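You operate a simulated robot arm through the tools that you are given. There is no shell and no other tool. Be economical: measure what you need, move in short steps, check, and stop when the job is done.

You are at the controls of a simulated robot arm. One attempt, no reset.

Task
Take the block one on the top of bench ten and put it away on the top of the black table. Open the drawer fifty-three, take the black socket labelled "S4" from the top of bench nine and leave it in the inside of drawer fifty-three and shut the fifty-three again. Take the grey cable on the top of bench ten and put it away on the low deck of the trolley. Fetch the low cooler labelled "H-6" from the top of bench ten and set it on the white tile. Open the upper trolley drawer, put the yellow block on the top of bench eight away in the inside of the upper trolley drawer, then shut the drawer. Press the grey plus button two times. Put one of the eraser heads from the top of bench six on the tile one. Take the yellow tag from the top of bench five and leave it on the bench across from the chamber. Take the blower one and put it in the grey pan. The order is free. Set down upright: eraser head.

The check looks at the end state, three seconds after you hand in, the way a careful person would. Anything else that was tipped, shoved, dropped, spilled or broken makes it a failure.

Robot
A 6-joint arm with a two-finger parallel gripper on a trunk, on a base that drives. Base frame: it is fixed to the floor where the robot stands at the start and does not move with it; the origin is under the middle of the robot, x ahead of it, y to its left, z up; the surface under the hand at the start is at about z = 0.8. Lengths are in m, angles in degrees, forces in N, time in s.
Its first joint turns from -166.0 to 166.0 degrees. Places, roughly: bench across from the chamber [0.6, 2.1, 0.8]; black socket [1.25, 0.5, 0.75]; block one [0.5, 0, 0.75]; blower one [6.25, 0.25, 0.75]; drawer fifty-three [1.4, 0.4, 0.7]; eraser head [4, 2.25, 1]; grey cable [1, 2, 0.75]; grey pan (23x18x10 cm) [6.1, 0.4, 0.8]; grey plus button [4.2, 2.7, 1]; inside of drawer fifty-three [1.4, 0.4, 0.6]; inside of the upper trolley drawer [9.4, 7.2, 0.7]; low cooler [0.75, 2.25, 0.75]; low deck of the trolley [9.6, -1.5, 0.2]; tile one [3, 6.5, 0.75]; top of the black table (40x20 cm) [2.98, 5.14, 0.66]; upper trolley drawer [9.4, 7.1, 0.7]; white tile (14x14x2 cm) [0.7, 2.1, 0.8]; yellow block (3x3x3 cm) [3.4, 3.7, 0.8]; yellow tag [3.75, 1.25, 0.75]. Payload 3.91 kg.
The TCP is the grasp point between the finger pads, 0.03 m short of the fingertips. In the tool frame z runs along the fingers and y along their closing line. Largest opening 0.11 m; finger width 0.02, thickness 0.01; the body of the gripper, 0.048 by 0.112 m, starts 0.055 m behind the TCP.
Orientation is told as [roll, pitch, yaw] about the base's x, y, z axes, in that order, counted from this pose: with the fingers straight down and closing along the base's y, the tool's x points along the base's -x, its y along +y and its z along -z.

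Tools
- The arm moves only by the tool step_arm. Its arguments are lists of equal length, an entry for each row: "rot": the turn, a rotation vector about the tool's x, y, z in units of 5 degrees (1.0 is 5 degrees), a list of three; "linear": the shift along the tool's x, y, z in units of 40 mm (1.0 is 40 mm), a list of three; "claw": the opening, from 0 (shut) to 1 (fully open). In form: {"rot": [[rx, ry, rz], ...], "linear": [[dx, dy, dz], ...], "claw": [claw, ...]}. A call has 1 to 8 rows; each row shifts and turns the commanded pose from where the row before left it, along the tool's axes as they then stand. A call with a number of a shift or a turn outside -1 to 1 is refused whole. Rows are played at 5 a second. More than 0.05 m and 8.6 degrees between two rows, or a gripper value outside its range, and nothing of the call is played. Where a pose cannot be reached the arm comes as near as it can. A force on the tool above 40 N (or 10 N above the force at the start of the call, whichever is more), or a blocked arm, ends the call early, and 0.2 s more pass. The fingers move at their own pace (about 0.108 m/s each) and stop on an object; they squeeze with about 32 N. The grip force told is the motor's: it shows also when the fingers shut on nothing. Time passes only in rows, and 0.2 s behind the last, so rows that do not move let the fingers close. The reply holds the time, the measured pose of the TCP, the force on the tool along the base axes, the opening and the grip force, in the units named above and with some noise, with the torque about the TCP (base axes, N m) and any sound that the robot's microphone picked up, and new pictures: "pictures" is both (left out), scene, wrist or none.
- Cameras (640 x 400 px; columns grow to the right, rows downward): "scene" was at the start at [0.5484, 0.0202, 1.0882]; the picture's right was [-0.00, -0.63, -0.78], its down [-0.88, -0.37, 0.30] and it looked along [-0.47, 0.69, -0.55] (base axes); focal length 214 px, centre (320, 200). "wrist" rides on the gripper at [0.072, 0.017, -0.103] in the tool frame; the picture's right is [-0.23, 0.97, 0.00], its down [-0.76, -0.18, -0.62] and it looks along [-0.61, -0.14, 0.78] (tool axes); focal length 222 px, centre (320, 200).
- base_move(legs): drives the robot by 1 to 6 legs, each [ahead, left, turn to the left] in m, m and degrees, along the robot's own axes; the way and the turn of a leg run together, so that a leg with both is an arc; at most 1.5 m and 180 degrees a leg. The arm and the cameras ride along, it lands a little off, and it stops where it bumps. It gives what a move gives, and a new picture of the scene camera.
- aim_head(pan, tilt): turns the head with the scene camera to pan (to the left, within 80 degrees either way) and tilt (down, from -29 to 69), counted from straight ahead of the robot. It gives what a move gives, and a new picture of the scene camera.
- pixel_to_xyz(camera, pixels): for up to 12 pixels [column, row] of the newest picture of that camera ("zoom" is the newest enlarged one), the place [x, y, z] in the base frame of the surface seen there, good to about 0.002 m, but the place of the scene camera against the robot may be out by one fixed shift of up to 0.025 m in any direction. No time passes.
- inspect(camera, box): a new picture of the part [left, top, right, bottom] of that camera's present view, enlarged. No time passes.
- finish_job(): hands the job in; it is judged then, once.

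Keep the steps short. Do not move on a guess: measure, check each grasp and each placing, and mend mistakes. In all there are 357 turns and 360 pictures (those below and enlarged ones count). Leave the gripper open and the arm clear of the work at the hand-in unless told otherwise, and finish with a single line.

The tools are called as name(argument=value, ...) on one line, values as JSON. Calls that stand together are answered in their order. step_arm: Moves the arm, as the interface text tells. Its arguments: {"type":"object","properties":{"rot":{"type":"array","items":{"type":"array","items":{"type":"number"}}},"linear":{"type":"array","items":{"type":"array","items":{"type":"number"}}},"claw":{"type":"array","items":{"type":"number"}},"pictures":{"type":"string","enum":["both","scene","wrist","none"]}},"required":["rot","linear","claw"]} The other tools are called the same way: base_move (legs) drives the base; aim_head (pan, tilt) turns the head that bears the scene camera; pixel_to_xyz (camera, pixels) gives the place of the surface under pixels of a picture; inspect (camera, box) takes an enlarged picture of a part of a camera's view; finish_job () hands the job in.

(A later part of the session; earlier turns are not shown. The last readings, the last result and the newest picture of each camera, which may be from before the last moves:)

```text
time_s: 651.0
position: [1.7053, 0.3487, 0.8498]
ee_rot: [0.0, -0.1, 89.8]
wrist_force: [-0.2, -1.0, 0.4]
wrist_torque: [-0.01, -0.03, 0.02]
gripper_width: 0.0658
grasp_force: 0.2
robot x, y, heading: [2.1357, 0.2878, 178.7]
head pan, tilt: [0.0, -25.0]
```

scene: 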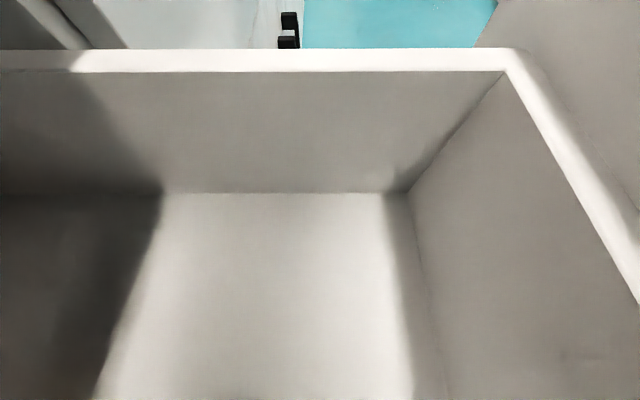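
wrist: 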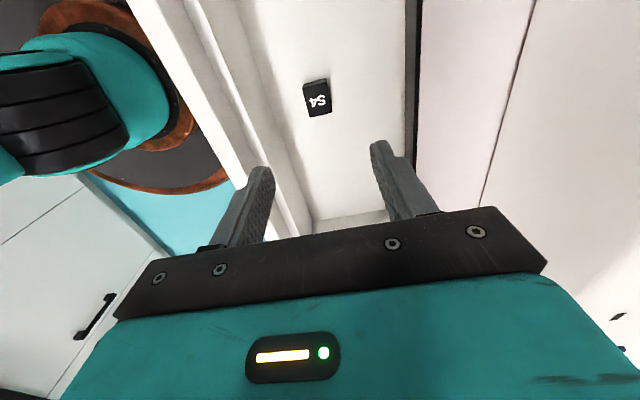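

S4 lies in drawer 53. Now to shut it: rise, yaw back, back the base off.

step_arm(rot=[[0, 0, 0], [0, 0, 0], [0, 0, 0], [0, 0, 0], [0, 0, 0], [0, 0, -1], [0, 0, -1], [0, 0, -1]], linear=[[0, 0, -1], [0, 0, -1], [0, 0, -1], [0, 0, -1], [0, 0, -1], [0, 0, 0], [0, 0, 0], [0, 0, 0]], claw=[0, 0, 0, 0, 0, 0, 0, 0], pictures="none")

step_arm(rot=[[0, 0, -1], [0, 0, -1], [0, 0, -1], [0, 0, -1], [0, 0, -1], [0, 0, -1], [0, 0, -1], [0, 0, -1]], linear=[[0, 0, 0], [0, 0, 0], [0, 0, 0], [0, 0, 0], [0, 0, 0], [0, 0, 0], [0, 0, 0], [0, 0, 0]], claw=[0, 0, 0, 0, 0, 0, 0, 0], pictures="none")

step_arm(rot=[[0, 0, -1], [0, 0, -1], [0, 0, -1], [0, 0, -1], [0, 0, -1], [0, 0, -1], [0, 0, -0.8], [0, 0, 0]], linear=[[0, 0, 0], [0, 0, 0], [0, 0, 0], [0, 0, 0], [0, 0, 0], [0, 0, 0], [0, 0, 0], [0, 0, 0]], claw=[0, 0, 0, 0, 0, 0, 0, 0], pictures="none")

base_move(legs=[[-0.33, 0, 0]])

```text
time_s: 652.8
position: [1.7082, 0.3472, 1.0454]
ee_rot: [0.0, -0.2, 105.0]
wrist_force: [0.3, 0.0, -0.2]
wrist_torque: [0.02, -0.02, 0.01]
gripper_width: 0.0001
grasp_force: 31.8
robot x, y, heading: [2.134, 0.2889, 179.0]
head pan, tilt: [0.0, -25.0]
```

```text
time_s: 654.6
position: [1.7084, 0.3466, 1.0465]
ee_rot: [-0.1, -0.1, 145.1]
wrist_force: [-0.4, 0.0, 0.8]
wrist_torque: [-0.01, 0.01, -0.01]
gripper_width: 0.0
grasp_force: 32.1
robot x, y, heading: [2.1385, 0.2861, 178.8]
head pan, tilt: [0.0, -25.0]
```

```text
time_s: 656.4
position: [1.7082, 0.346, 1.0455]
ee_rot: [-0.2, -0.1, 178.9]
wrist_force: [0.6, -0.6, 0.5]
wrist_torque: [-0.01, -0.04, -0.04]
gripper_width: 0.0
grasp_force: 31.8
robot x, y, heading: [2.1381, 0.2876, 178.5]
head pan, tilt: [0.0, -25.0]
```

```text
time_s: 658.6
position: [2.0417, 0.3387, 1.0469]
ee_rot: [-0.2, 0.0, 178.8]
wrist_force: [0.1, 0.5, 0.1]
wrist_torque: [-0.03, 0.0, 0.01]
gripper_width: 0.0
grasp_force: 32.0
robot x, y, heading: [2.4702, 0.2782, 178.6]
head pan, tilt: [0.0, -25.0]
```

scene: 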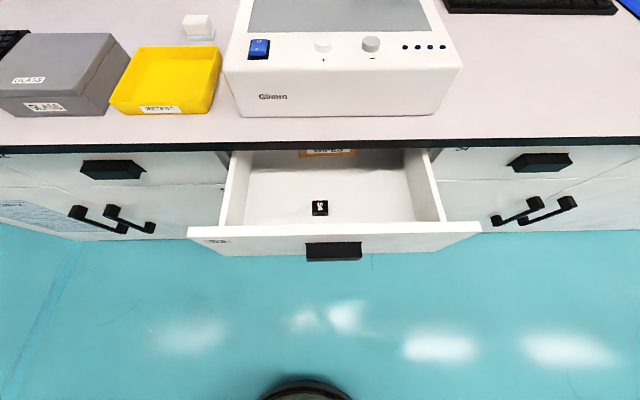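

step_arm(rot=[[0, -1, 0], [0, -1, 0], [0, -1, 0], [0, -1, 0], [0, -1, 0], [0, -1, 0], [0, -1, 0], [0, -1, 0]], linear=[[0, -0.1, 0], [0, -0.1, 0], [0, -0.1, 0], [0, -0.1, 0], [0, -0.1, 0], [0, -0.1, 0], [0, -0.1, 0], [0, -0.1, 0]], claw=[0, 0, 0, 0, 0, 0, 0, 0], pictures="none")

step_arm(rot=[[0, -1, 0], [0, 0, 0], [0, 0, 0], [0, 0, 0], [0, 0, 0], [0, 0, 0], [0, 0, 0], [0, 0, 0]], linear=[[0.9, 0, 0.5], [0.9, 0, 0.5], [0.9, 0, 0.5], [0.5, 0, 1], [0, 0, 1], [0, 0, 1], [0, 0, 1], [0, 0, 1]], claw=[0, 0, 0, 0, 0, 0, 0, 0], pictures="both")

```text
time_s: 660.4
position: [2.0423, 0.3715, 1.0448]
ee_rot: [-0.4, -40.3, 179.0]
wrist_force: [0.0, 0.5, -0.7]
wrist_torque: [0.01, -0.02, 0.0]
gripper_width: 0.0
grasp_force: 31.8
robot x, y, heading: [2.4736, 0.2787, 178.8]
head pan, tilt: [0.0, -25.0]
```

```text
time_s: 662.2
position: [1.9513, 0.3749, 0.7736]
ee_rot: [-0.4, -45.2, 179.0]
wrist_force: [0.5, -0.3, 0.5]
wrist_torque: [-0.02, -0.02, 0.01]
gripper_width: 0.0
grasp_force: 32.4
robot x, y, heading: [2.4684, 0.2783, 178.7]
head pan, tilt: [0.0, -25.0]
```

scene: 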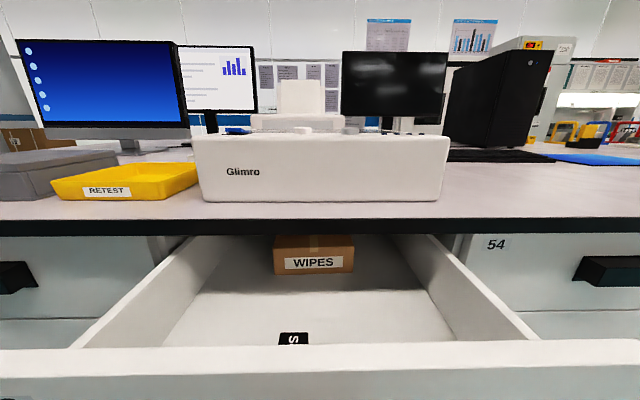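
wrist: 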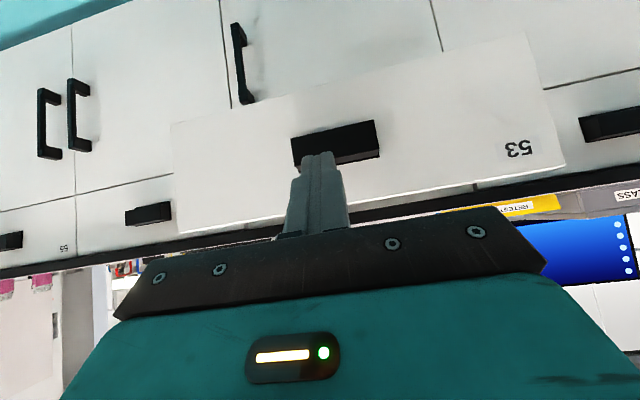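

step_arm(rot=[[0, 0, 0], [0, 0, 0]], linear=[[-0.1, 0.1, 0.98], [-0.1, 0, 0.98]], claw=[0, 0], pictures="wrist")

base_move(legs=[[0.1, 0, 0]])

```text
time_s: 662.8
position: [1.8921, 0.3714, 0.7231]
ee_rot: [-0.4, -45.2, 179.2]
wrist_force: [0.7, -0.3, -0.5]
wrist_torque: [-0.02, 0.0, 0.02]
gripper_width: 0.0002
grasp_force: 32.3
robot x, y, heading: [2.4704, 0.2766, 178.9]
head pan, tilt: [0.0, -25.0]
```

wrist: 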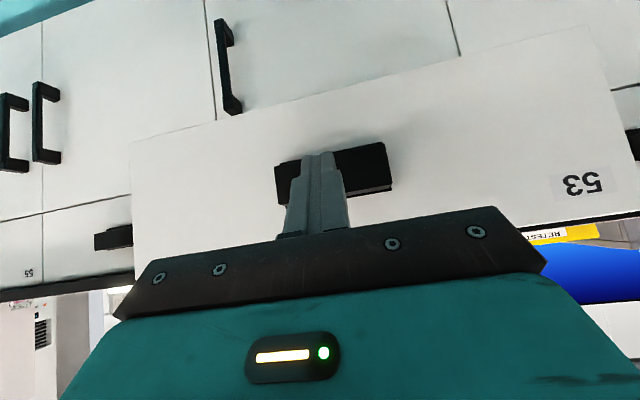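

```text
time_s: 663.9
position: [1.7933, 0.3742, 0.7235]
ee_rot: [-0.3, -45.1, 179.0]
wrist_force: [0.4, 0.5, -0.3]
wrist_torque: [-0.03, -0.03, -0.04]
gripper_width: 0.0
grasp_force: 31.9
robot x, y, heading: [2.3734, 0.2783, 178.6]
head pan, tilt: [0.0, -25.0]
```

scene: 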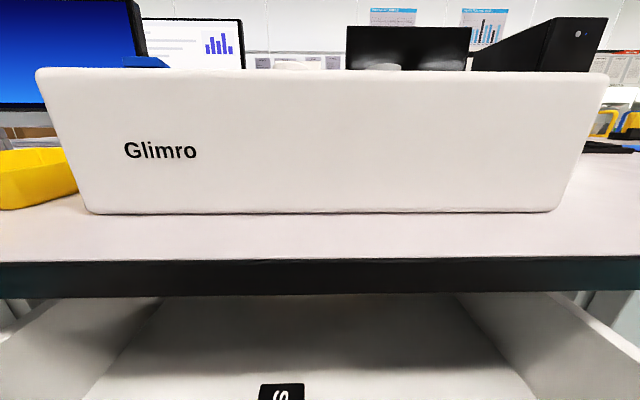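

base_move(legs=[[0.08, 0, 0], [0.05, 0, 0]])

step_arm(rot=[[0, 0, 0]], linear=[[0, 0, 0]], claw=[0], pictures="wrist")

```text
time_s: 665.6
position: [1.6678, 0.3783, 0.7212]
ee_rot: [-0.3, -44.9, 178.8]
wrist_force: [8.9, 0.9, 4.1]
wrist_torque: [-0.01, -0.01, 0.03]
gripper_width: 0.0001
grasp_force: 32.3
robot x, y, heading: [2.2451, 0.286, 178.2]
head pan, tilt: [0.0, -25.0]
stopped in leg 2: the force on the tool passed its limit at 80 N (the readings are from after the stop); the commanded pose is now the measured one
```

scene: 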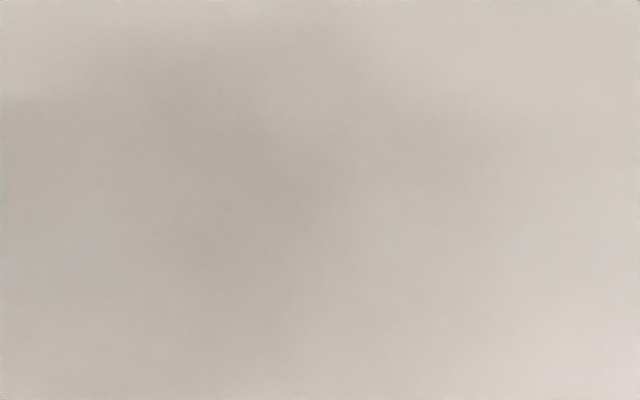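

```text
time_s: 666.0
position: [1.6672, 0.379, 0.722]
ee_rot: [-0.3, -44.9, 178.8]
wrist_force: [9.7, -1.0, 1.8]
wrist_torque: [-0.04, -0.06, 0.05]
gripper_width: 0.0001
grasp_force: 32.7
robot x, y, heading: [2.2443, 0.2824, 178.6]
head pan, tilt: [0.0, -25.0]
```

wrist: 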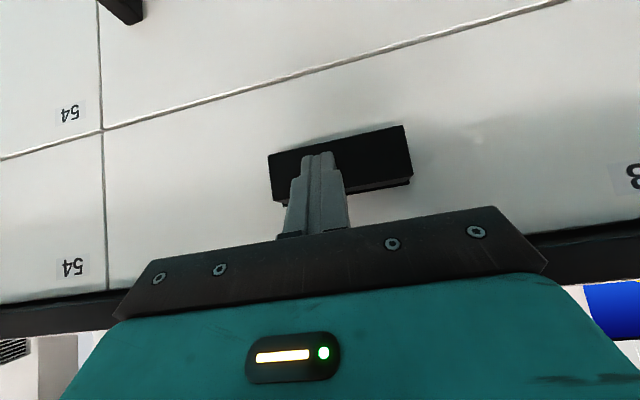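

The drawer looks flush. I back off and check drawer and light box.

base_move(legs=[[-0.22, 0, 0]])

pixel_to_xyz(camera="wrist", pixels=[[200, 100], [420, 100], [150, 150], [100, 180]])

pixel_to_xyz(camera="scene", pixels=[[200, 150], [400, 150], [300, 200], [320, 300], [320, 340], [250, 350]])

```text
time_s: 667.7
position: [1.8851, 0.3758, 0.7224]
ee_rot: [-0.3, -44.9, 178.3]
wrist_force: [0.3, 0.5, -0.5]
wrist_torque: [0.01, 0.0, 0.01]
gripper_width: 0.0
grasp_force: 31.6
robot x, y, heading: [2.46, 0.2771, 178.1]
head pan, tilt: [0.0, -25.0]
```

scene: 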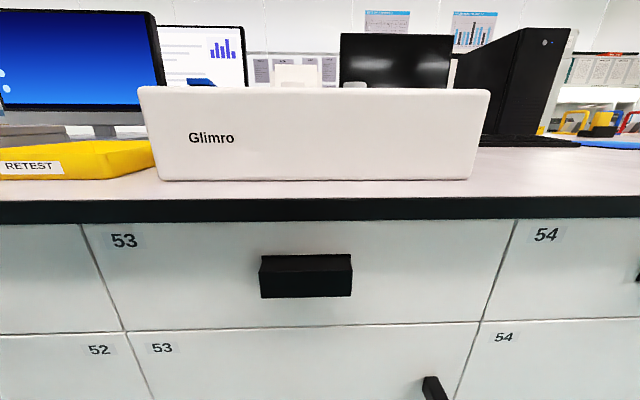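

```text
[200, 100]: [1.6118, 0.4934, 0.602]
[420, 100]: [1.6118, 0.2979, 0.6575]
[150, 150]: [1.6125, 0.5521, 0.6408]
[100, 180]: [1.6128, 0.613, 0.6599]
```

```text
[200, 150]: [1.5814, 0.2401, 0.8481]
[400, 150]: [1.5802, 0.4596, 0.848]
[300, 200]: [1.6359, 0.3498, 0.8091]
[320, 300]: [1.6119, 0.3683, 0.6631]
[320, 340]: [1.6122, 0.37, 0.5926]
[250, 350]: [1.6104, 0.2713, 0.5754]
```

Drawer 53 is flush. I raise the hand and re-check the light box's far edge (was x≈1.268).

step_arm(rot=[[0, 1, 0], [0, 1, 0], [0, 1, 0], [0, 1, 0], [0, 1, 0], [0, 1, 0], [0, 1, 0], [0, 1, 0]], linear=[[0, 0, -1], [0, 0, -1], [0, 0, -1], [0, 0, -1], [0, 0, -1], [0, 0, -1], [0, 0, -1], [0, 0, -1]], claw=[1, 1, 1, 1, 1, 1, 1, 1], pictures="none")

step_arm(rot=[[0, 1, 0], [0, 0, 0], [0, 0, 0], [0, 0, 0], [0, 0, 0]], linear=[[-0.7, 0, -0.7], [-1, 0, 0], [-1, 0, 0], [-1, 0, 0], [0, 0, 0]], claw=[1, 1, 1, 1, 1], pictures="scene")

```text
time_s: 669.5
position: [2.0305, 0.3724, 1.0034]
ee_rot: [-0.2, -4.9, 178.1]
wrist_force: [-0.3, 0.4, -0.1]
wrist_torque: [-0.03, -0.02, 0.0]
gripper_width: 0.1097
grasp_force: 0.1
robot x, y, heading: [2.4632, 0.2771, 178.0]
head pan, tilt: [0.0, -25.0]
```

```text
time_s: 670.7
position: [1.8837, 0.3799, 1.0319]
ee_rot: [-0.1, 0.1, 178.1]
wrist_force: [0.8, -0.6, -0.3]
wrist_torque: [-0.04, -0.01, 0.04]
gripper_width: 0.1102
grasp_force: 0.0
robot x, y, heading: [2.4599, 0.2795, 177.7]
head pan, tilt: [0.0, -25.0]
```

scene: 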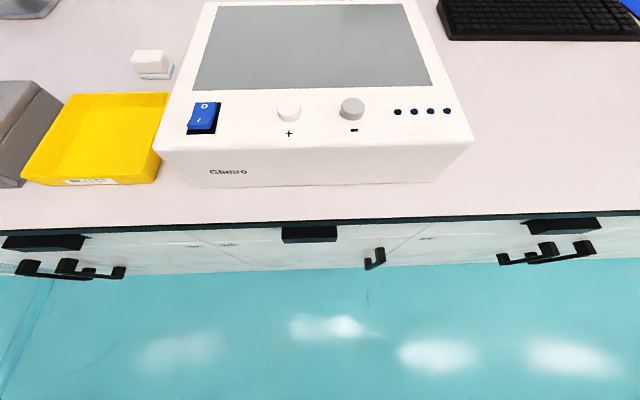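

pixel_to_xyz(camera="scene", pixels=[[320, 5], [210, 5], [410, 5], [175, 155], [465, 145], [320, 160], [320, 185], [340, 183]])

```text
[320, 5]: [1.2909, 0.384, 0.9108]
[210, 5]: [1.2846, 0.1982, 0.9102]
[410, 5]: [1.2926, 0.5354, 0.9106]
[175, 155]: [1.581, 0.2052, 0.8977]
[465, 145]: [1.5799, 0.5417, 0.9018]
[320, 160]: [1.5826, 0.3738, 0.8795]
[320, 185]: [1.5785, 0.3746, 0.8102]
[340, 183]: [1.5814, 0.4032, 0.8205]
```

The light box has not moved. Next the yellow block on bench eight: tuck the hand, strafe north, turn to face east.

step_arm(rot=[[0, 0, 0], [0, 0, 0], [0, 0, 0], [0, 0, 0], [0, 0, 0], [0, 0, 0], [0, 0, 0]], linear=[[1, 0, 0], [1, 0, 0], [1, 0.3, -0.5], [1, 0.3, -0.5], [0.5, 0.3, -0.5], [0, 0, -0.5], [0, 0, 0]], claw=[1, 1, 1, 1, 1, 1, 1], pictures="none")

base_move(legs=[[0.2, 0, 1.5], [0, -1.5, 0], [0, -1.5, 0], [0.2, 0, 0], [0, 0, 180]])

aim_head(pan=0, tilt=-29)

```text
time_s: 672.3
position: [2.0637, 0.3336, 1.1101]
ee_rot: [-0.3, 0.2, 178.1]
wrist_force: [0.7, -0.6, -0.4]
wrist_torque: [-0.03, -0.01, -0.01]
gripper_width: 0.11
grasp_force: 0.1
robot x, y, heading: [2.4635, 0.2775, 178.0]
head pan, tilt: [0.0, -25.0]
```

```text
time_s: 696.5
position: [2.4889, 3.2489, 1.1095]
ee_rot: [-0.1, 0.1, -1.7]
wrist_force: [-0.2, 0.6, -0.3]
wrist_torque: [0.01, -0.01, 0.0]
gripper_width: 0.1101
grasp_force: 0.1
robot x, y, heading: [2.0906, 3.302, -1.7]
head pan, tilt: [0.0, -25.0]
```

scene: 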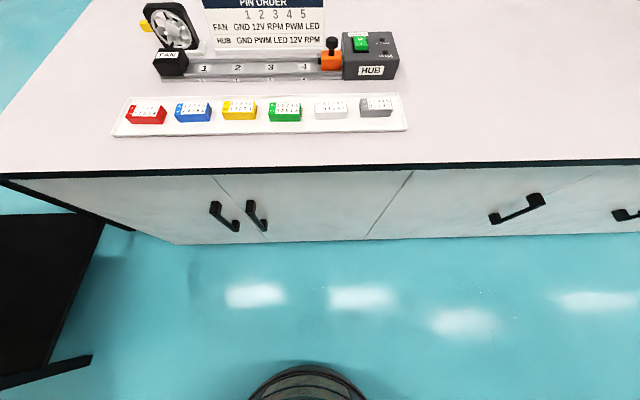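

```text
time_s: 697.1
position: [2.491, 3.2487, 1.109]
ee_rot: [-0.1, 0.0, -1.7]
wrist_force: [-0.4, 0.3, 0.1]
wrist_torque: [0.02, 0.0, -0.02]
gripper_width: 0.1103
grasp_force: 0.1
robot x, y, heading: [2.0913, 3.3045, -1.7]
head pan, tilt: [0.0, -28.6]
```

scene: 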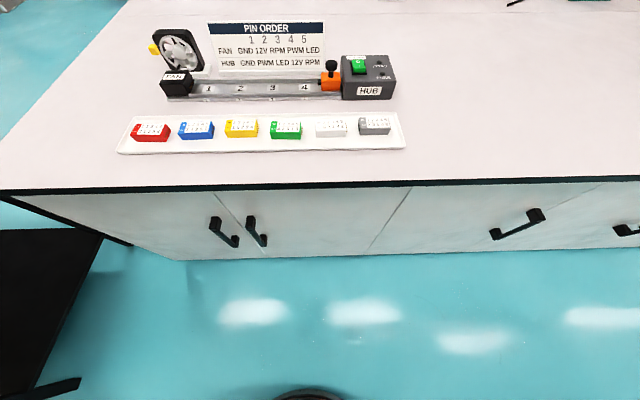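

inspect(camera="scene", box=[120, 10, 280, 160])

pixel_to_xyz(camera="scene", pixels=[[154, 48], [152, 44], [180, 50], [172, 85], [241, 127], [265, 50], [300, 90], [370, 80], [150, 30]])

```text
2.67 times, centred on (200, 85) of scene
```

zoom: 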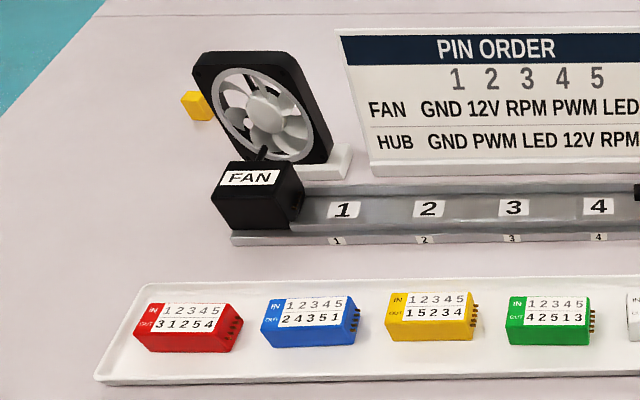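

```text
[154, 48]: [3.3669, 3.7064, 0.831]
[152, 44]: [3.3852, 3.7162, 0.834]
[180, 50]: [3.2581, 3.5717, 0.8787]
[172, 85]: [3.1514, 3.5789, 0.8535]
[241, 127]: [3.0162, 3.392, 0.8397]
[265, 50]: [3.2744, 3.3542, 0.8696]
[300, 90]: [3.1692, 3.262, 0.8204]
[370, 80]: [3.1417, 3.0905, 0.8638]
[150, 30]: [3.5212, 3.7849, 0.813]
```

The 3 cm yellow block is at about (3.37,3.725), behind the fan. I move the base to (2.5,3.72).

base_move(legs=[[0.38, 0.41, 1.7]])

step_arm(rot=[[0, 0, 0], [0, 0, 0], [0, 0, 0], [0, 0, 0], [0, 0, 0], [0, 0, 0], [0, 0, 0], [0, 0, 0]], linear=[[-1, 0.1, 0], [-1, 0.1, 0], [-1, 0.1, 0], [-1, 0.1, 0], [-1, 0.1, 0], [-1, 0.1, 0], [-1, 0.1, 0], [-1, 0.1, 0]], claw=[0.7, 0.7, 0.7, 0.7, 0.7, 0.7, 0.7, 0.7], pictures="both")

```text
time_s: 700.3
position: [2.8709, 3.6783, 1.1098]
ee_rot: [-0.2, 0.1, 0.8]
wrist_force: [-0.2, 1.1, 0.1]
wrist_torque: [-0.05, 0.0, 0.0]
gripper_width: 0.11
grasp_force: 0.1
robot x, y, heading: [2.4727, 3.7174, 0.9]
head pan, tilt: [0.0, -28.6]
```

scene: 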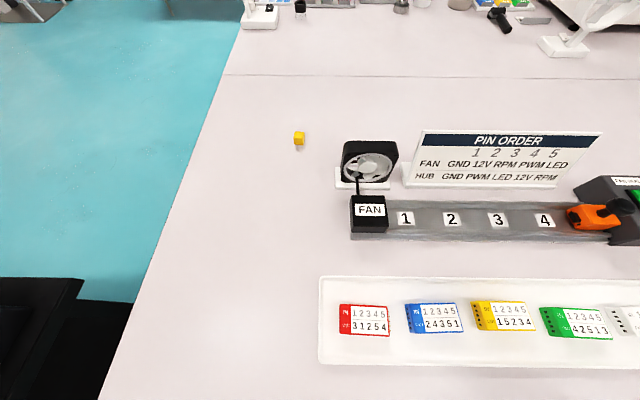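

```text
time_s: 702.1
position: [3.1914, 3.7133, 1.1093]
ee_rot: [-0.2, 0.0, 0.8]
wrist_force: [-0.5, 0.1, 0.6]
wrist_torque: [-0.01, -0.06, 0.03]
gripper_width: 0.077
grasp_force: 0.0
robot x, y, heading: [2.4687, 3.7186, 0.6]
head pan, tilt: [0.0, -28.6]
```

scene: 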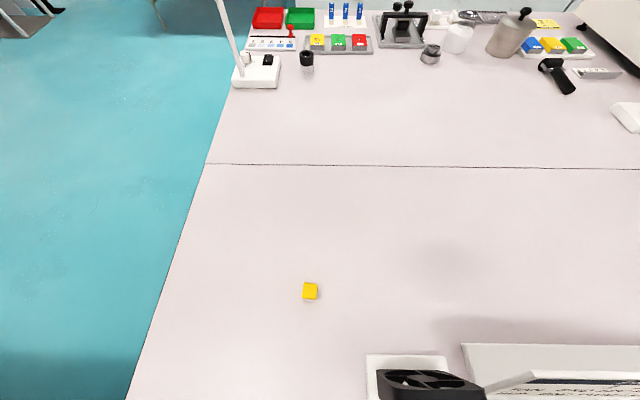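
wrist: 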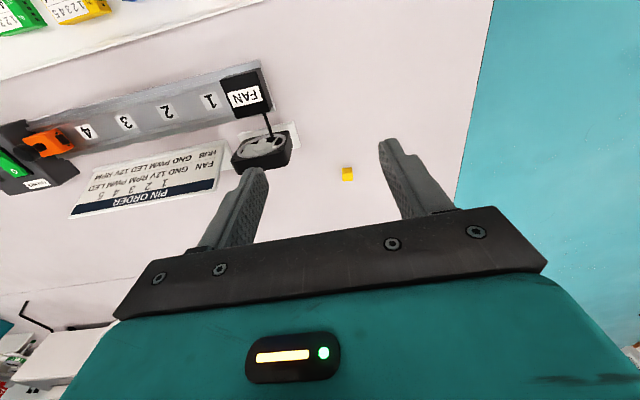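

pixel_to_xyz(camera="wrist", pixels=[[347, 173], [342, 170], [353, 169], [347, 179], [270, 150], [290, 150], [285, 135]])

pixel_to_xyz(camera="scene", pixels=[[310, 290], [303, 298], [317, 298], [318, 284]])

```text
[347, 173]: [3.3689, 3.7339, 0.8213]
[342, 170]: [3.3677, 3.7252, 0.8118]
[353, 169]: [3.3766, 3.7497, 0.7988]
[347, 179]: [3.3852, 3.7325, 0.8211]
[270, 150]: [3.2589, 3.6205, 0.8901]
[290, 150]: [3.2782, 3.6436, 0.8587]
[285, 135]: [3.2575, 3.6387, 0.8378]
```

```text
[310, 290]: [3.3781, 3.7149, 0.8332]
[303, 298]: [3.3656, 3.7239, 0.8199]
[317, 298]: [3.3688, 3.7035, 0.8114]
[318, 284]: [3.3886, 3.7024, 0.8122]
```

step_arm(rot=[[0, 0, 0], [0, 0, 0], [0, 0, 0], [0, 0, 0], [0, 0, 0], [0, 0, 0], [0, 0, 0], [0, 0, 0]], linear=[[-0.95, 0.1, 0], [-0.95, 0.1, 0], [-0.95, 0.1, 0], [-0.95, 0.08, 0], [-0.93, 0.08, 0], [0, 0, 1], [0, 0, 1], [0, 0, 1]], claw=[0.7, 0.7, 0.7, 0.7, 0.7, 0.7, 0.7, 0.7], pictures="none")

step_arm(rot=[[0, 0, 0], [0, 0, 0]], linear=[[0, 0, 1], [0, 0, 0.5]], claw=[0.7, 0.7], pictures="wrist")

```text
time_s: 703.9
position: [3.3787, 3.7363, 0.9862]
ee_rot: [-0.2, -0.1, 0.8]
wrist_force: [-1.5, 0.4, 0.0]
wrist_torque: [0.03, -0.01, 0.03]
gripper_width: 0.0771
grasp_force: 0.1
robot x, y, heading: [2.4717, 3.7139, 0.7]
head pan, tilt: [0.0, -28.6]
```

```text
time_s: 704.5
position: [3.3797, 3.7353, 0.9274]
ee_rot: [-0.2, 0.1, 0.8]
wrist_force: [-0.5, -0.2, 0.5]
wrist_torque: [0.02, -0.02, -0.04]
gripper_width: 0.0771
grasp_force: 0.1
robot x, y, heading: [2.4692, 3.716, 0.4]
head pan, tilt: [0.0, -28.6]
```

wrist: 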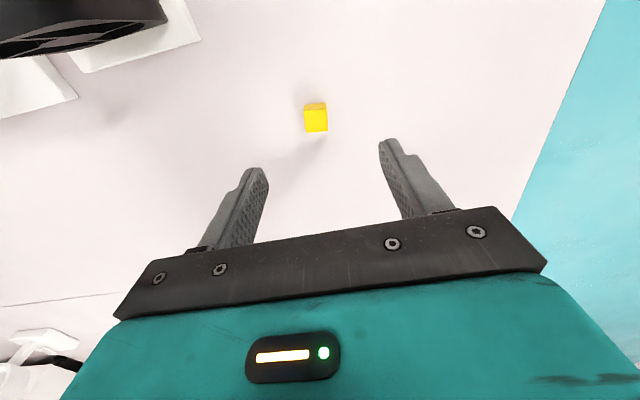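

pixel_to_xyz(camera="wrist", pixels=[[316, 121], [306, 118], [327, 118], [316, 110], [317, 130]])

step_arm(rot=[[0, 0, 0], [0, 0, 0], [0, 0, 0], [0, 0, 0], [0, 0, 0], [0, 0, 0]], linear=[[0, -0.1, 1], [0, 0, 0.9], [0, 0, 0.4], [0, 0, 0], [0, 0, 0], [0, 0, 0]], claw=[0.7, 0.7, 0.7, 0, 0, 0], pictures="wrist")

```text
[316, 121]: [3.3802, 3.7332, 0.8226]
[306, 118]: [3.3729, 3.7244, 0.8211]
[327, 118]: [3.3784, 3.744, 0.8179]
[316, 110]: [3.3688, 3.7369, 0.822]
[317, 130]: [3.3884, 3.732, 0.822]
```

```text
time_s: 705.9
position: [3.3802, 3.7312, 0.8349]
ee_rot: [-0.1, 0.0, 0.8]
wrist_force: [0.4, 0.0, 0.6]
wrist_torque: [0.0, -0.01, -0.01]
gripper_width: 0.02
grasp_force: 31.8
robot x, y, heading: [2.4659, 3.72, 0.5]
head pan, tilt: [0.0, -28.6]
```

wrist: 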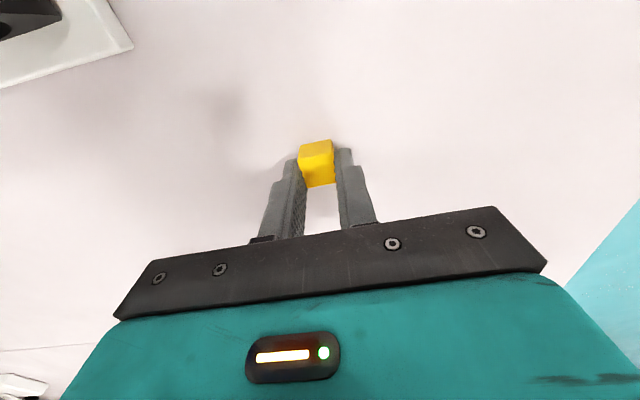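

Gripped (0.020). I lift, retract, and start the trip round island two to the north-east trolley.

step_arm(rot=[[0, 0, 0], [0, 0, 0], [0, 0, 0], [0, 0, 0], [0, 0, 0], [0, 0, 0], [0, 0, 0], [0, 0, 0]], linear=[[0, 0, -1], [0, 0, -1], [0, 0, -1], [0, 0, -1], [0, 0, -1], [0, 0, -1], [0, 0, -1], [1, 0, 0]], claw=[0, 0, 0, 0, 0, 0, 0, 0], pictures="none")

step_arm(rot=[[0, 0, 0], [0, 0, 0], [0, 0, 0], [0, 0, 0], [0, 0, 0], [0, 0, 0], [0, 0, 0], [0, 0, 0]], linear=[[1, 0, 0], [1, 0, 0], [1, 0, 0], [1, 0, 0], [1, 0, 0], [1, 0, 0], [1, 0, 0], [1, 0, 0]], claw=[0, 0, 0, 0, 0, 0, 0, 0], pictures="none")

base_move(legs=[[-0.25, 0, -0.5], [0, -1.4, 0], [0, -1.4, 0], [0, -1.4, 0], [0, -1.1, 0]])

```text
time_s: 707.7
position: [3.3406, 3.7336, 1.114]
ee_rot: [-0.3, 0.1, 0.7]
wrist_force: [0.7, 0.3, -1.7]
wrist_torque: [-0.01, 0.07, -0.03]
gripper_width: 0.0202
grasp_force: 31.9
robot x, y, heading: [2.4704, 3.7165, 0.7]
head pan, tilt: [0.0, -28.6]
```

```text
time_s: 709.5
position: [3.0156, 3.7279, 1.1184]
ee_rot: [-0.2, 0.2, 0.8]
wrist_force: [1.0, -0.4, 0.2]
wrist_torque: [0.0, 0.06, -0.01]
gripper_width: 0.0202
grasp_force: 31.9
robot x, y, heading: [2.4703, 3.7155, 0.8]
head pan, tilt: [0.0, -28.6]
```

```text
time_s: 736.3
position: [2.5519, -1.626, 1.1188]
ee_rot: [-0.3, 0.1, -5.0]
wrist_force: [0.4, 0.0, 0.3]
wrist_torque: [0.01, 0.05, 0.02]
gripper_width: 0.0201
grasp_force: 31.9
robot x, y, heading: [2.0057, -1.5834, -5.6]
head pan, tilt: [0.0, -28.6]
```

scene: 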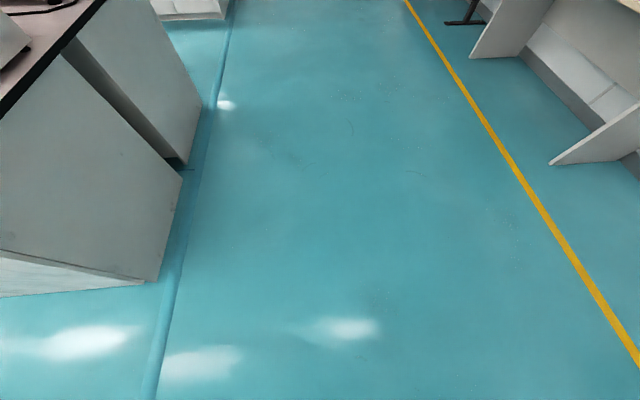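

base_move(legs=[[0, 0, 5.6], [1.5, 0, 0], [1.5, 0, 0], [0, 0, 90], [1.5, 0, 0]])

```text
time_s: 762.1
position: [4.9683, 0.5195, 1.1192]
ee_rot: [-0.3, 0.2, 91.1]
wrist_force: [-0.8, 0.2, -0.6]
wrist_torque: [-0.02, 0.03, -0.01]
gripper_width: 0.0202
grasp_force: 32.1
robot x, y, heading: [4.986, -0.024, 91.1]
head pan, tilt: [0.0, -28.6]
```

scene: 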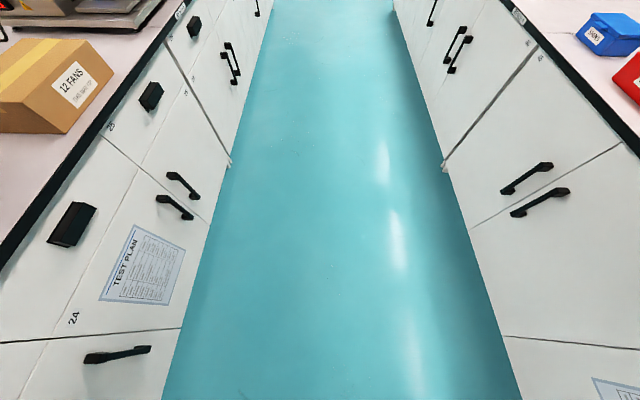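

base_move(legs=[[1.5, -0.04, -1.1], [1.5, 0, 0], [1.4, 0, 0]])

```text
refused: leg 1 is longer than a leg can be; nothing moved
```

base_move(legs=[[1.45, -0.04, -1.1], [1.5, 0, 0], [1.4, 0, 0]])

aim_head(pan=-45, tilt=-20)

```text
time_s: 782.9
position: [5.18, 4.8634, 1.1191]
ee_rot: [-0.2, 0.1, 88.4]
wrist_force: [0.7, 0.2, 0.3]
wrist_torque: [0.02, -0.01, 0.01]
gripper_width: 0.0201
grasp_force: 31.5
robot x, y, heading: [5.1679, 4.32, 87.9]
head pan, tilt: [0.0, -28.6]
```

scene: 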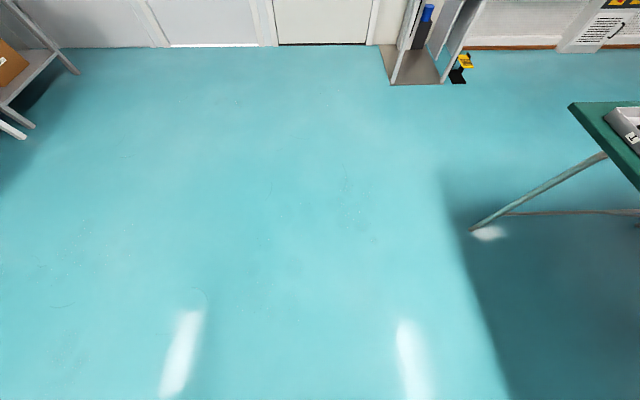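

```text
time_s: 784.0
position: [5.1796, 4.8632, 1.1203]
ee_rot: [-0.2, 0.1, 88.5]
wrist_force: [0.3, -0.4, -0.4]
wrist_torque: [-0.01, 0.03, -0.02]
gripper_width: 0.0202
grasp_force: 31.9
robot x, y, heading: [5.1664, 4.3165, 88.2]
head pan, tilt: [-45.0, -20.0]
```

scene: 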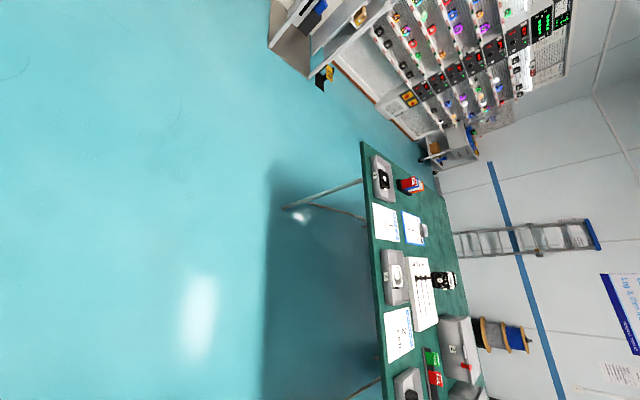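

pixel_to_xyz(camera="scene", pixels=[[290, 205], [370, 150], [400, 385], [320, 80], [360, 120], [390, 135], [425, 160], [450, 150], [460, 135], [440, 170], [350, 100], [300, 30]])

inspect(camera="scene", box=[380, 100, 520, 210])

```text
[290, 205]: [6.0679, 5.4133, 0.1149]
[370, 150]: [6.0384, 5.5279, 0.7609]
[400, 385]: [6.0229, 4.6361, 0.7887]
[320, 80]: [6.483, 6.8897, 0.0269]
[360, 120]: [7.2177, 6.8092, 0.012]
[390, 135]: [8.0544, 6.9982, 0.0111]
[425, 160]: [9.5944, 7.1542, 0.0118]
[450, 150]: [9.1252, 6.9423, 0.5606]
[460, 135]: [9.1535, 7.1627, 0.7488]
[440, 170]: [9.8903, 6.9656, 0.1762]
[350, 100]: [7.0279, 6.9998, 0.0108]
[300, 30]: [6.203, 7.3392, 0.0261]
```

```text
3.64 times, centred on (450, 155) of scene
```

zoom: 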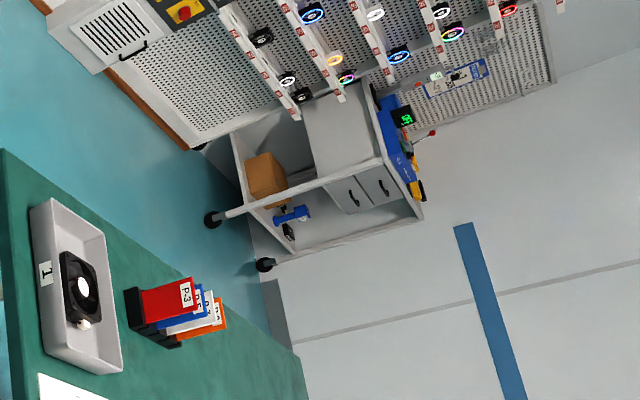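

The trolley at (9.1–9.9, 6.9–7.2) has drawers facing −y. I drive north to y≈6.2, turn right, go east.

base_move(legs=[[1.4, 0, 1.8], [0.47, 0, 0], [0, 0, -90], [1.5, 0, 0]])

aim_head(pan=0, tilt=-29)

```text
time_s: 804.3
position: [7.2323, 6.3503, 1.1193]
ee_rot: [-0.1, 0.1, 4.7]
wrist_force: [-0.1, 0.0, 0.2]
wrist_torque: [0.0, -0.02, 0.03]
gripper_width: 0.0201
grasp_force: 31.8
robot x, y, heading: [6.6907, 6.3029, 4.7]
head pan, tilt: [-45.0, -20.0]
```

scene: 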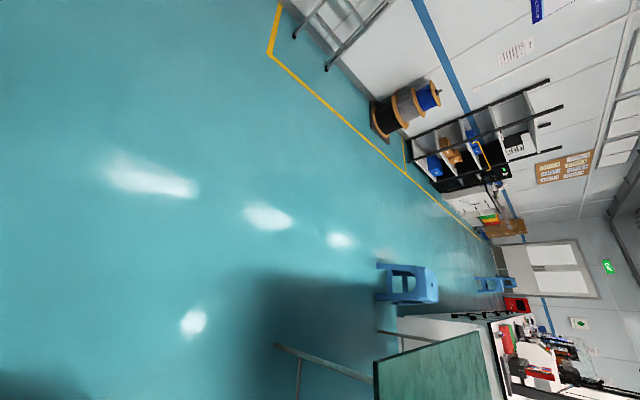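

```text
time_s: 805.4
position: [7.2332, 6.3491, 1.119]
ee_rot: [-0.2, 0.1, 4.8]
wrist_force: [-0.1, 0.1, 0.0]
wrist_torque: [-0.04, 0.02, 0.02]
gripper_width: 0.0199
grasp_force: 32.5
robot x, y, heading: [6.6889, 6.3068, 4.2]
head pan, tilt: [0.0, -28.6]
```

scene: 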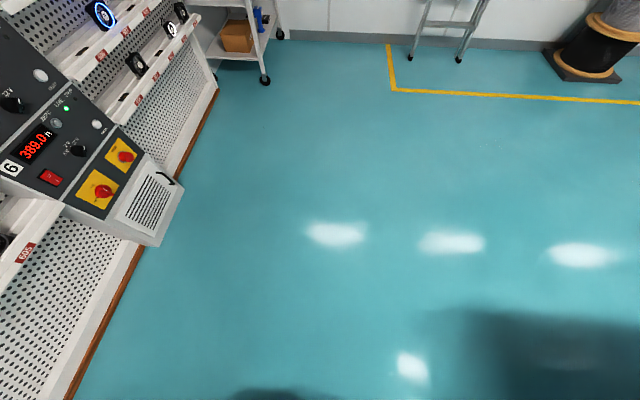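

pixel_to_xyz(camera="scene", pixels=[[265, 80], [280, 35], [210, 85], [160, 230], [130, 280], [240, 40], [260, 15], [390, 60]])

base_move(legs=[[1.2, -0.25, -4.4]])

aim_head(pan=40, tilt=-25)

```text
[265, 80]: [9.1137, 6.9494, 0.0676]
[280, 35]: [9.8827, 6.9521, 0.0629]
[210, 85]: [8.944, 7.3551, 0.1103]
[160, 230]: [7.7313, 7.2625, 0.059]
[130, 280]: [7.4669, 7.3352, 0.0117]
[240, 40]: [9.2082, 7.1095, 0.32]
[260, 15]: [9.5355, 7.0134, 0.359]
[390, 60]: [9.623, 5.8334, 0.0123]
```

```text
time_s: 811.5
position: [8.4129, 6.0942, 1.1186]
ee_rot: [-0.2, 0.1, -1.1]
wrist_force: [0.2, 0.2, -0.5]
wrist_torque: [-0.03, -0.02, -0.02]
gripper_width: 0.0203
grasp_force: 31.9
robot x, y, heading: [7.8688, 6.0993, -1.2]
head pan, tilt: [0.0, -28.6]
```

scene: 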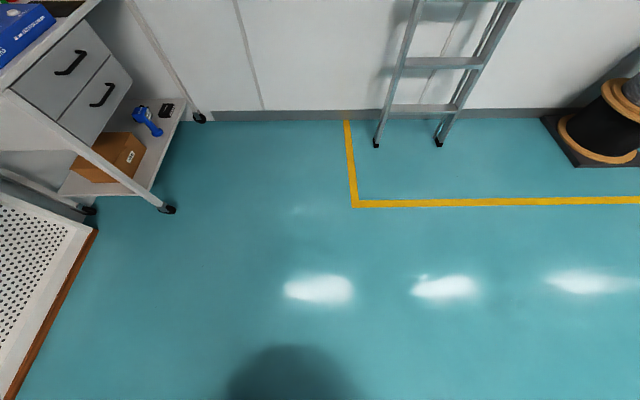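

```text
time_s: 812.6
position: [8.4142, 6.0934, 1.1202]
ee_rot: [-0.1, 0.0, -1.1]
wrist_force: [0.3, 0.4, -1.0]
wrist_torque: [0.01, 0.01, 0.01]
gripper_width: 0.0202
grasp_force: 31.6
robot x, y, heading: [7.8649, 6.0976, -1.3]
head pan, tilt: [40.0, -25.0]
```

scene: 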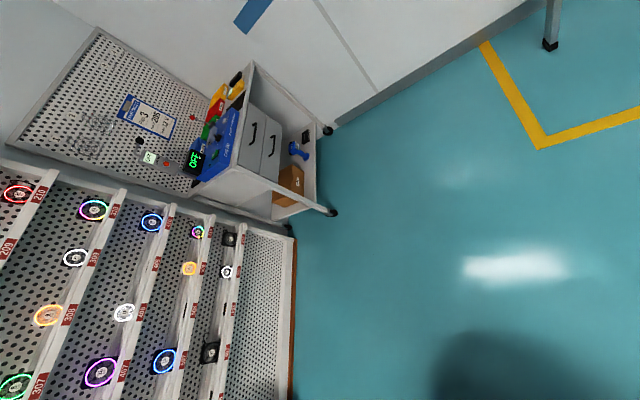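

aim_head(pan=10, tilt=-29)

pixel_to_xyz(camera="scene", pixels=[[200, 160], [225, 215], [320, 120], [370, 125], [420, 150], [110, 60], [150, 120], [140, 75], [170, 40], [60, 30], [90, 80]])

```text
time_s: 813.5
position: [8.4129, 6.0925, 1.1196]
ee_rot: [-0.2, 0.1, -1.2]
wrist_force: [-1.4, -0.1, 0.4]
wrist_torque: [0.03, 0.0, 0.01]
gripper_width: 0.0204
grasp_force: 31.9
robot x, y, heading: [7.8653, 6.0993, -1.3]
head pan, tilt: [10.0, -28.6]
```

scene: 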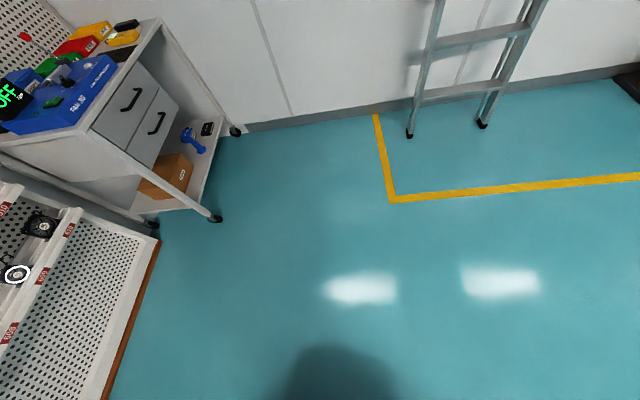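

```text
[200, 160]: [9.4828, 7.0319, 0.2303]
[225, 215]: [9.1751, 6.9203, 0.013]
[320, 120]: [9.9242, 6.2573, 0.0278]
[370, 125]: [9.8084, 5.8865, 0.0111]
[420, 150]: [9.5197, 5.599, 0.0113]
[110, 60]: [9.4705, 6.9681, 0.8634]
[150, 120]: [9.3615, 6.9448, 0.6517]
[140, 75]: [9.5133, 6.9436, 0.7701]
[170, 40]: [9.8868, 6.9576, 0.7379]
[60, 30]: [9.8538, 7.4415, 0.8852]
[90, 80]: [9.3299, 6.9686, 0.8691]
```

Trolley front at y≈6.93; upper drawer z≈0.70–0.80. I drive ahead 1.45 m and turn left to face it.

base_move(legs=[[1.45, 0.05, 1.3], [0, 0, 90]])

aim_head(pan=0, tilt=-15)

```text
time_s: 819.9
position: [9.7683, 6.162, 1.1207]
ee_rot: [-0.2, 0.2, 1.3]
wrist_force: [-16.9, -1.1, -0.8]
wrist_torque: [0.08, -0.85, -0.45]
gripper_width: 0.0203
grasp_force: 32.3
robot x, y, heading: [9.2312, 6.1478, 1.1]
head pan, tilt: [10.0, -28.6]
stopped in leg 1: the force on the tool passed its limit at 80 N (the readings are from after the stop); the commanded pose is now the measured one
```

scene: 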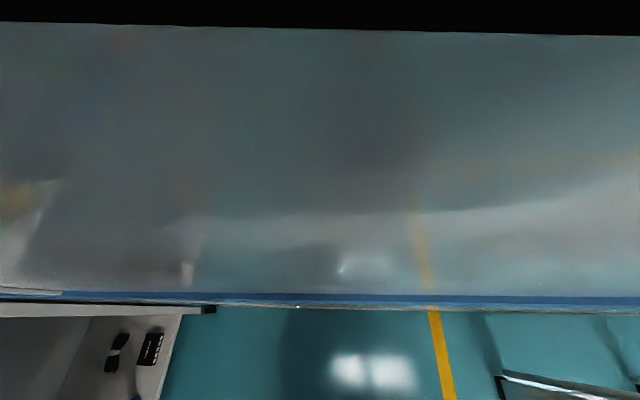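

```text
time_s: 820.6
position: [9.77, 6.1632, 1.1208]
ee_rot: [-0.3, 0.2, 1.3]
wrist_force: [-0.6, 0.5, -0.4]
wrist_torque: [0.0, 0.03, -0.04]
gripper_width: 0.0202
grasp_force: 32.4
robot x, y, heading: [9.2299, 6.1445, 1.3]
head pan, tilt: [0.0, -15.0]
```

scene: 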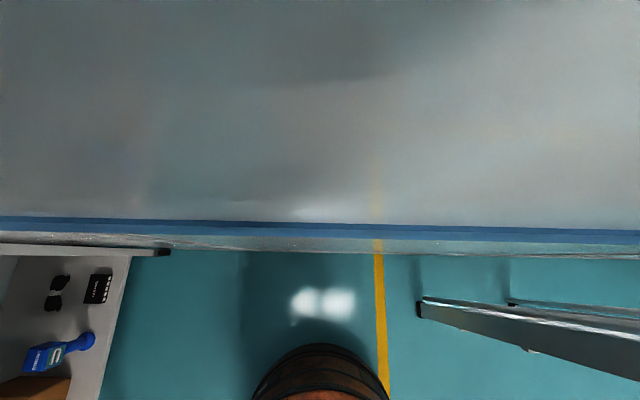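

The hand touched the wall (block still held). I back off, tuck the hand, then turn left.

base_move(legs=[[-0.2, 0, 0]])

step_arm(rot=[[0, 0, 0], [0, 0, 0], [0, 0, 0], [0, 0, 0], [0, 0, 0]], linear=[[1, 0, 0], [1, 0, 0], [1, 0, 0], [1, 0, 0], [0, 0, 0]], claw=[0, 0, 0, 0, 0], pictures="wrist")

base_move(legs=[[0, 0, 89], [0, -0.25, 0]])

```text
time_s: 822.2
position: [9.5694, 6.1607, 1.1209]
ee_rot: [-0.3, 0.2, 1.5]
wrist_force: [0.4, 0.1, -1.0]
wrist_torque: [0.01, -0.02, 0.01]
gripper_width: 0.0201
grasp_force: 32.0
robot x, y, heading: [9.0265, 6.1417, 1.7]
head pan, tilt: [0.0, -15.0]
```

scene: 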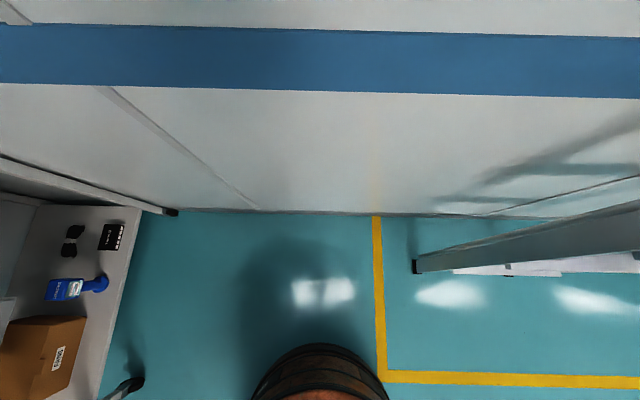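

```text
time_s: 823.4
position: [9.4133, 6.1574, 1.1178]
ee_rot: [-0.3, 0.2, 1.5]
wrist_force: [0.3, -0.4, -0.3]
wrist_torque: [0.0, 0.03, 0.0]
gripper_width: 0.0203
grasp_force: 32.5
robot x, y, heading: [9.0279, 6.1405, 1.7]
head pan, tilt: [0.0, -15.0]
```

wrist: 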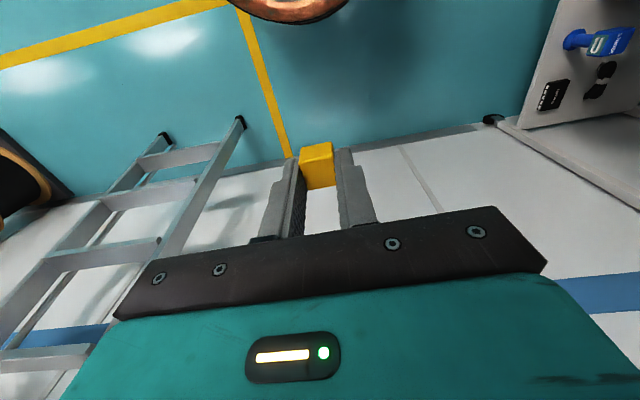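

```text
time_s: 829.0
position: [9.2784, 6.522, 1.1185]
ee_rot: [-0.2, 0.2, 89.2]
wrist_force: [-0.5, -1.1, 0.7]
wrist_torque: [-0.01, -0.01, 0.02]
gripper_width: 0.0204
grasp_force: 31.9
robot x, y, heading: [9.2756, 6.136, 88.9]
head pan, tilt: [0.0, -15.0]
```

scene: 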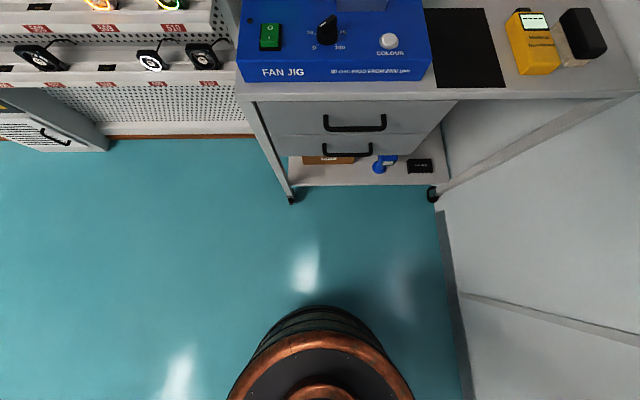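

The upper drawer's bar handle is at (355,122); the black mat at (465,45) is a free spot for parking the block. I measure.

pixel_to_xyz(camera="scene", pixels=[[325, 128], [385, 128], [355, 128], [355, 115], [300, 120], [430, 115], [465, 50], [470, 80], [440, 92], [355, 150], [280, 120], [410, 50]])

inspect(camera="scene", box=[230, 60, 480, 200])

```text
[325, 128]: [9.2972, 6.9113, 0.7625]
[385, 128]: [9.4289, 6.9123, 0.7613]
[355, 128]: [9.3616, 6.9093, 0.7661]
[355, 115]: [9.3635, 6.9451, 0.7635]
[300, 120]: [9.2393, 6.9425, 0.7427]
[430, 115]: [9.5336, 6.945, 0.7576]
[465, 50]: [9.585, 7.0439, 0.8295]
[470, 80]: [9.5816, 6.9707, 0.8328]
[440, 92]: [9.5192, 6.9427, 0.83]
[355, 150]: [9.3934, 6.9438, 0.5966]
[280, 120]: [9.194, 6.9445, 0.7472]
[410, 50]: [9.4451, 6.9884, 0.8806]
```

```text
2.56 times, centred on (355, 130) of scene
```

zoom: 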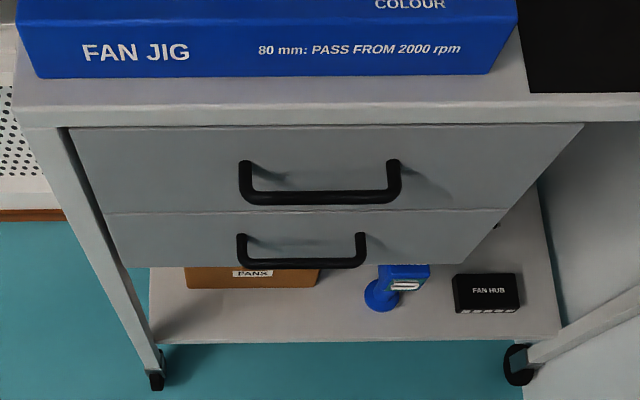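

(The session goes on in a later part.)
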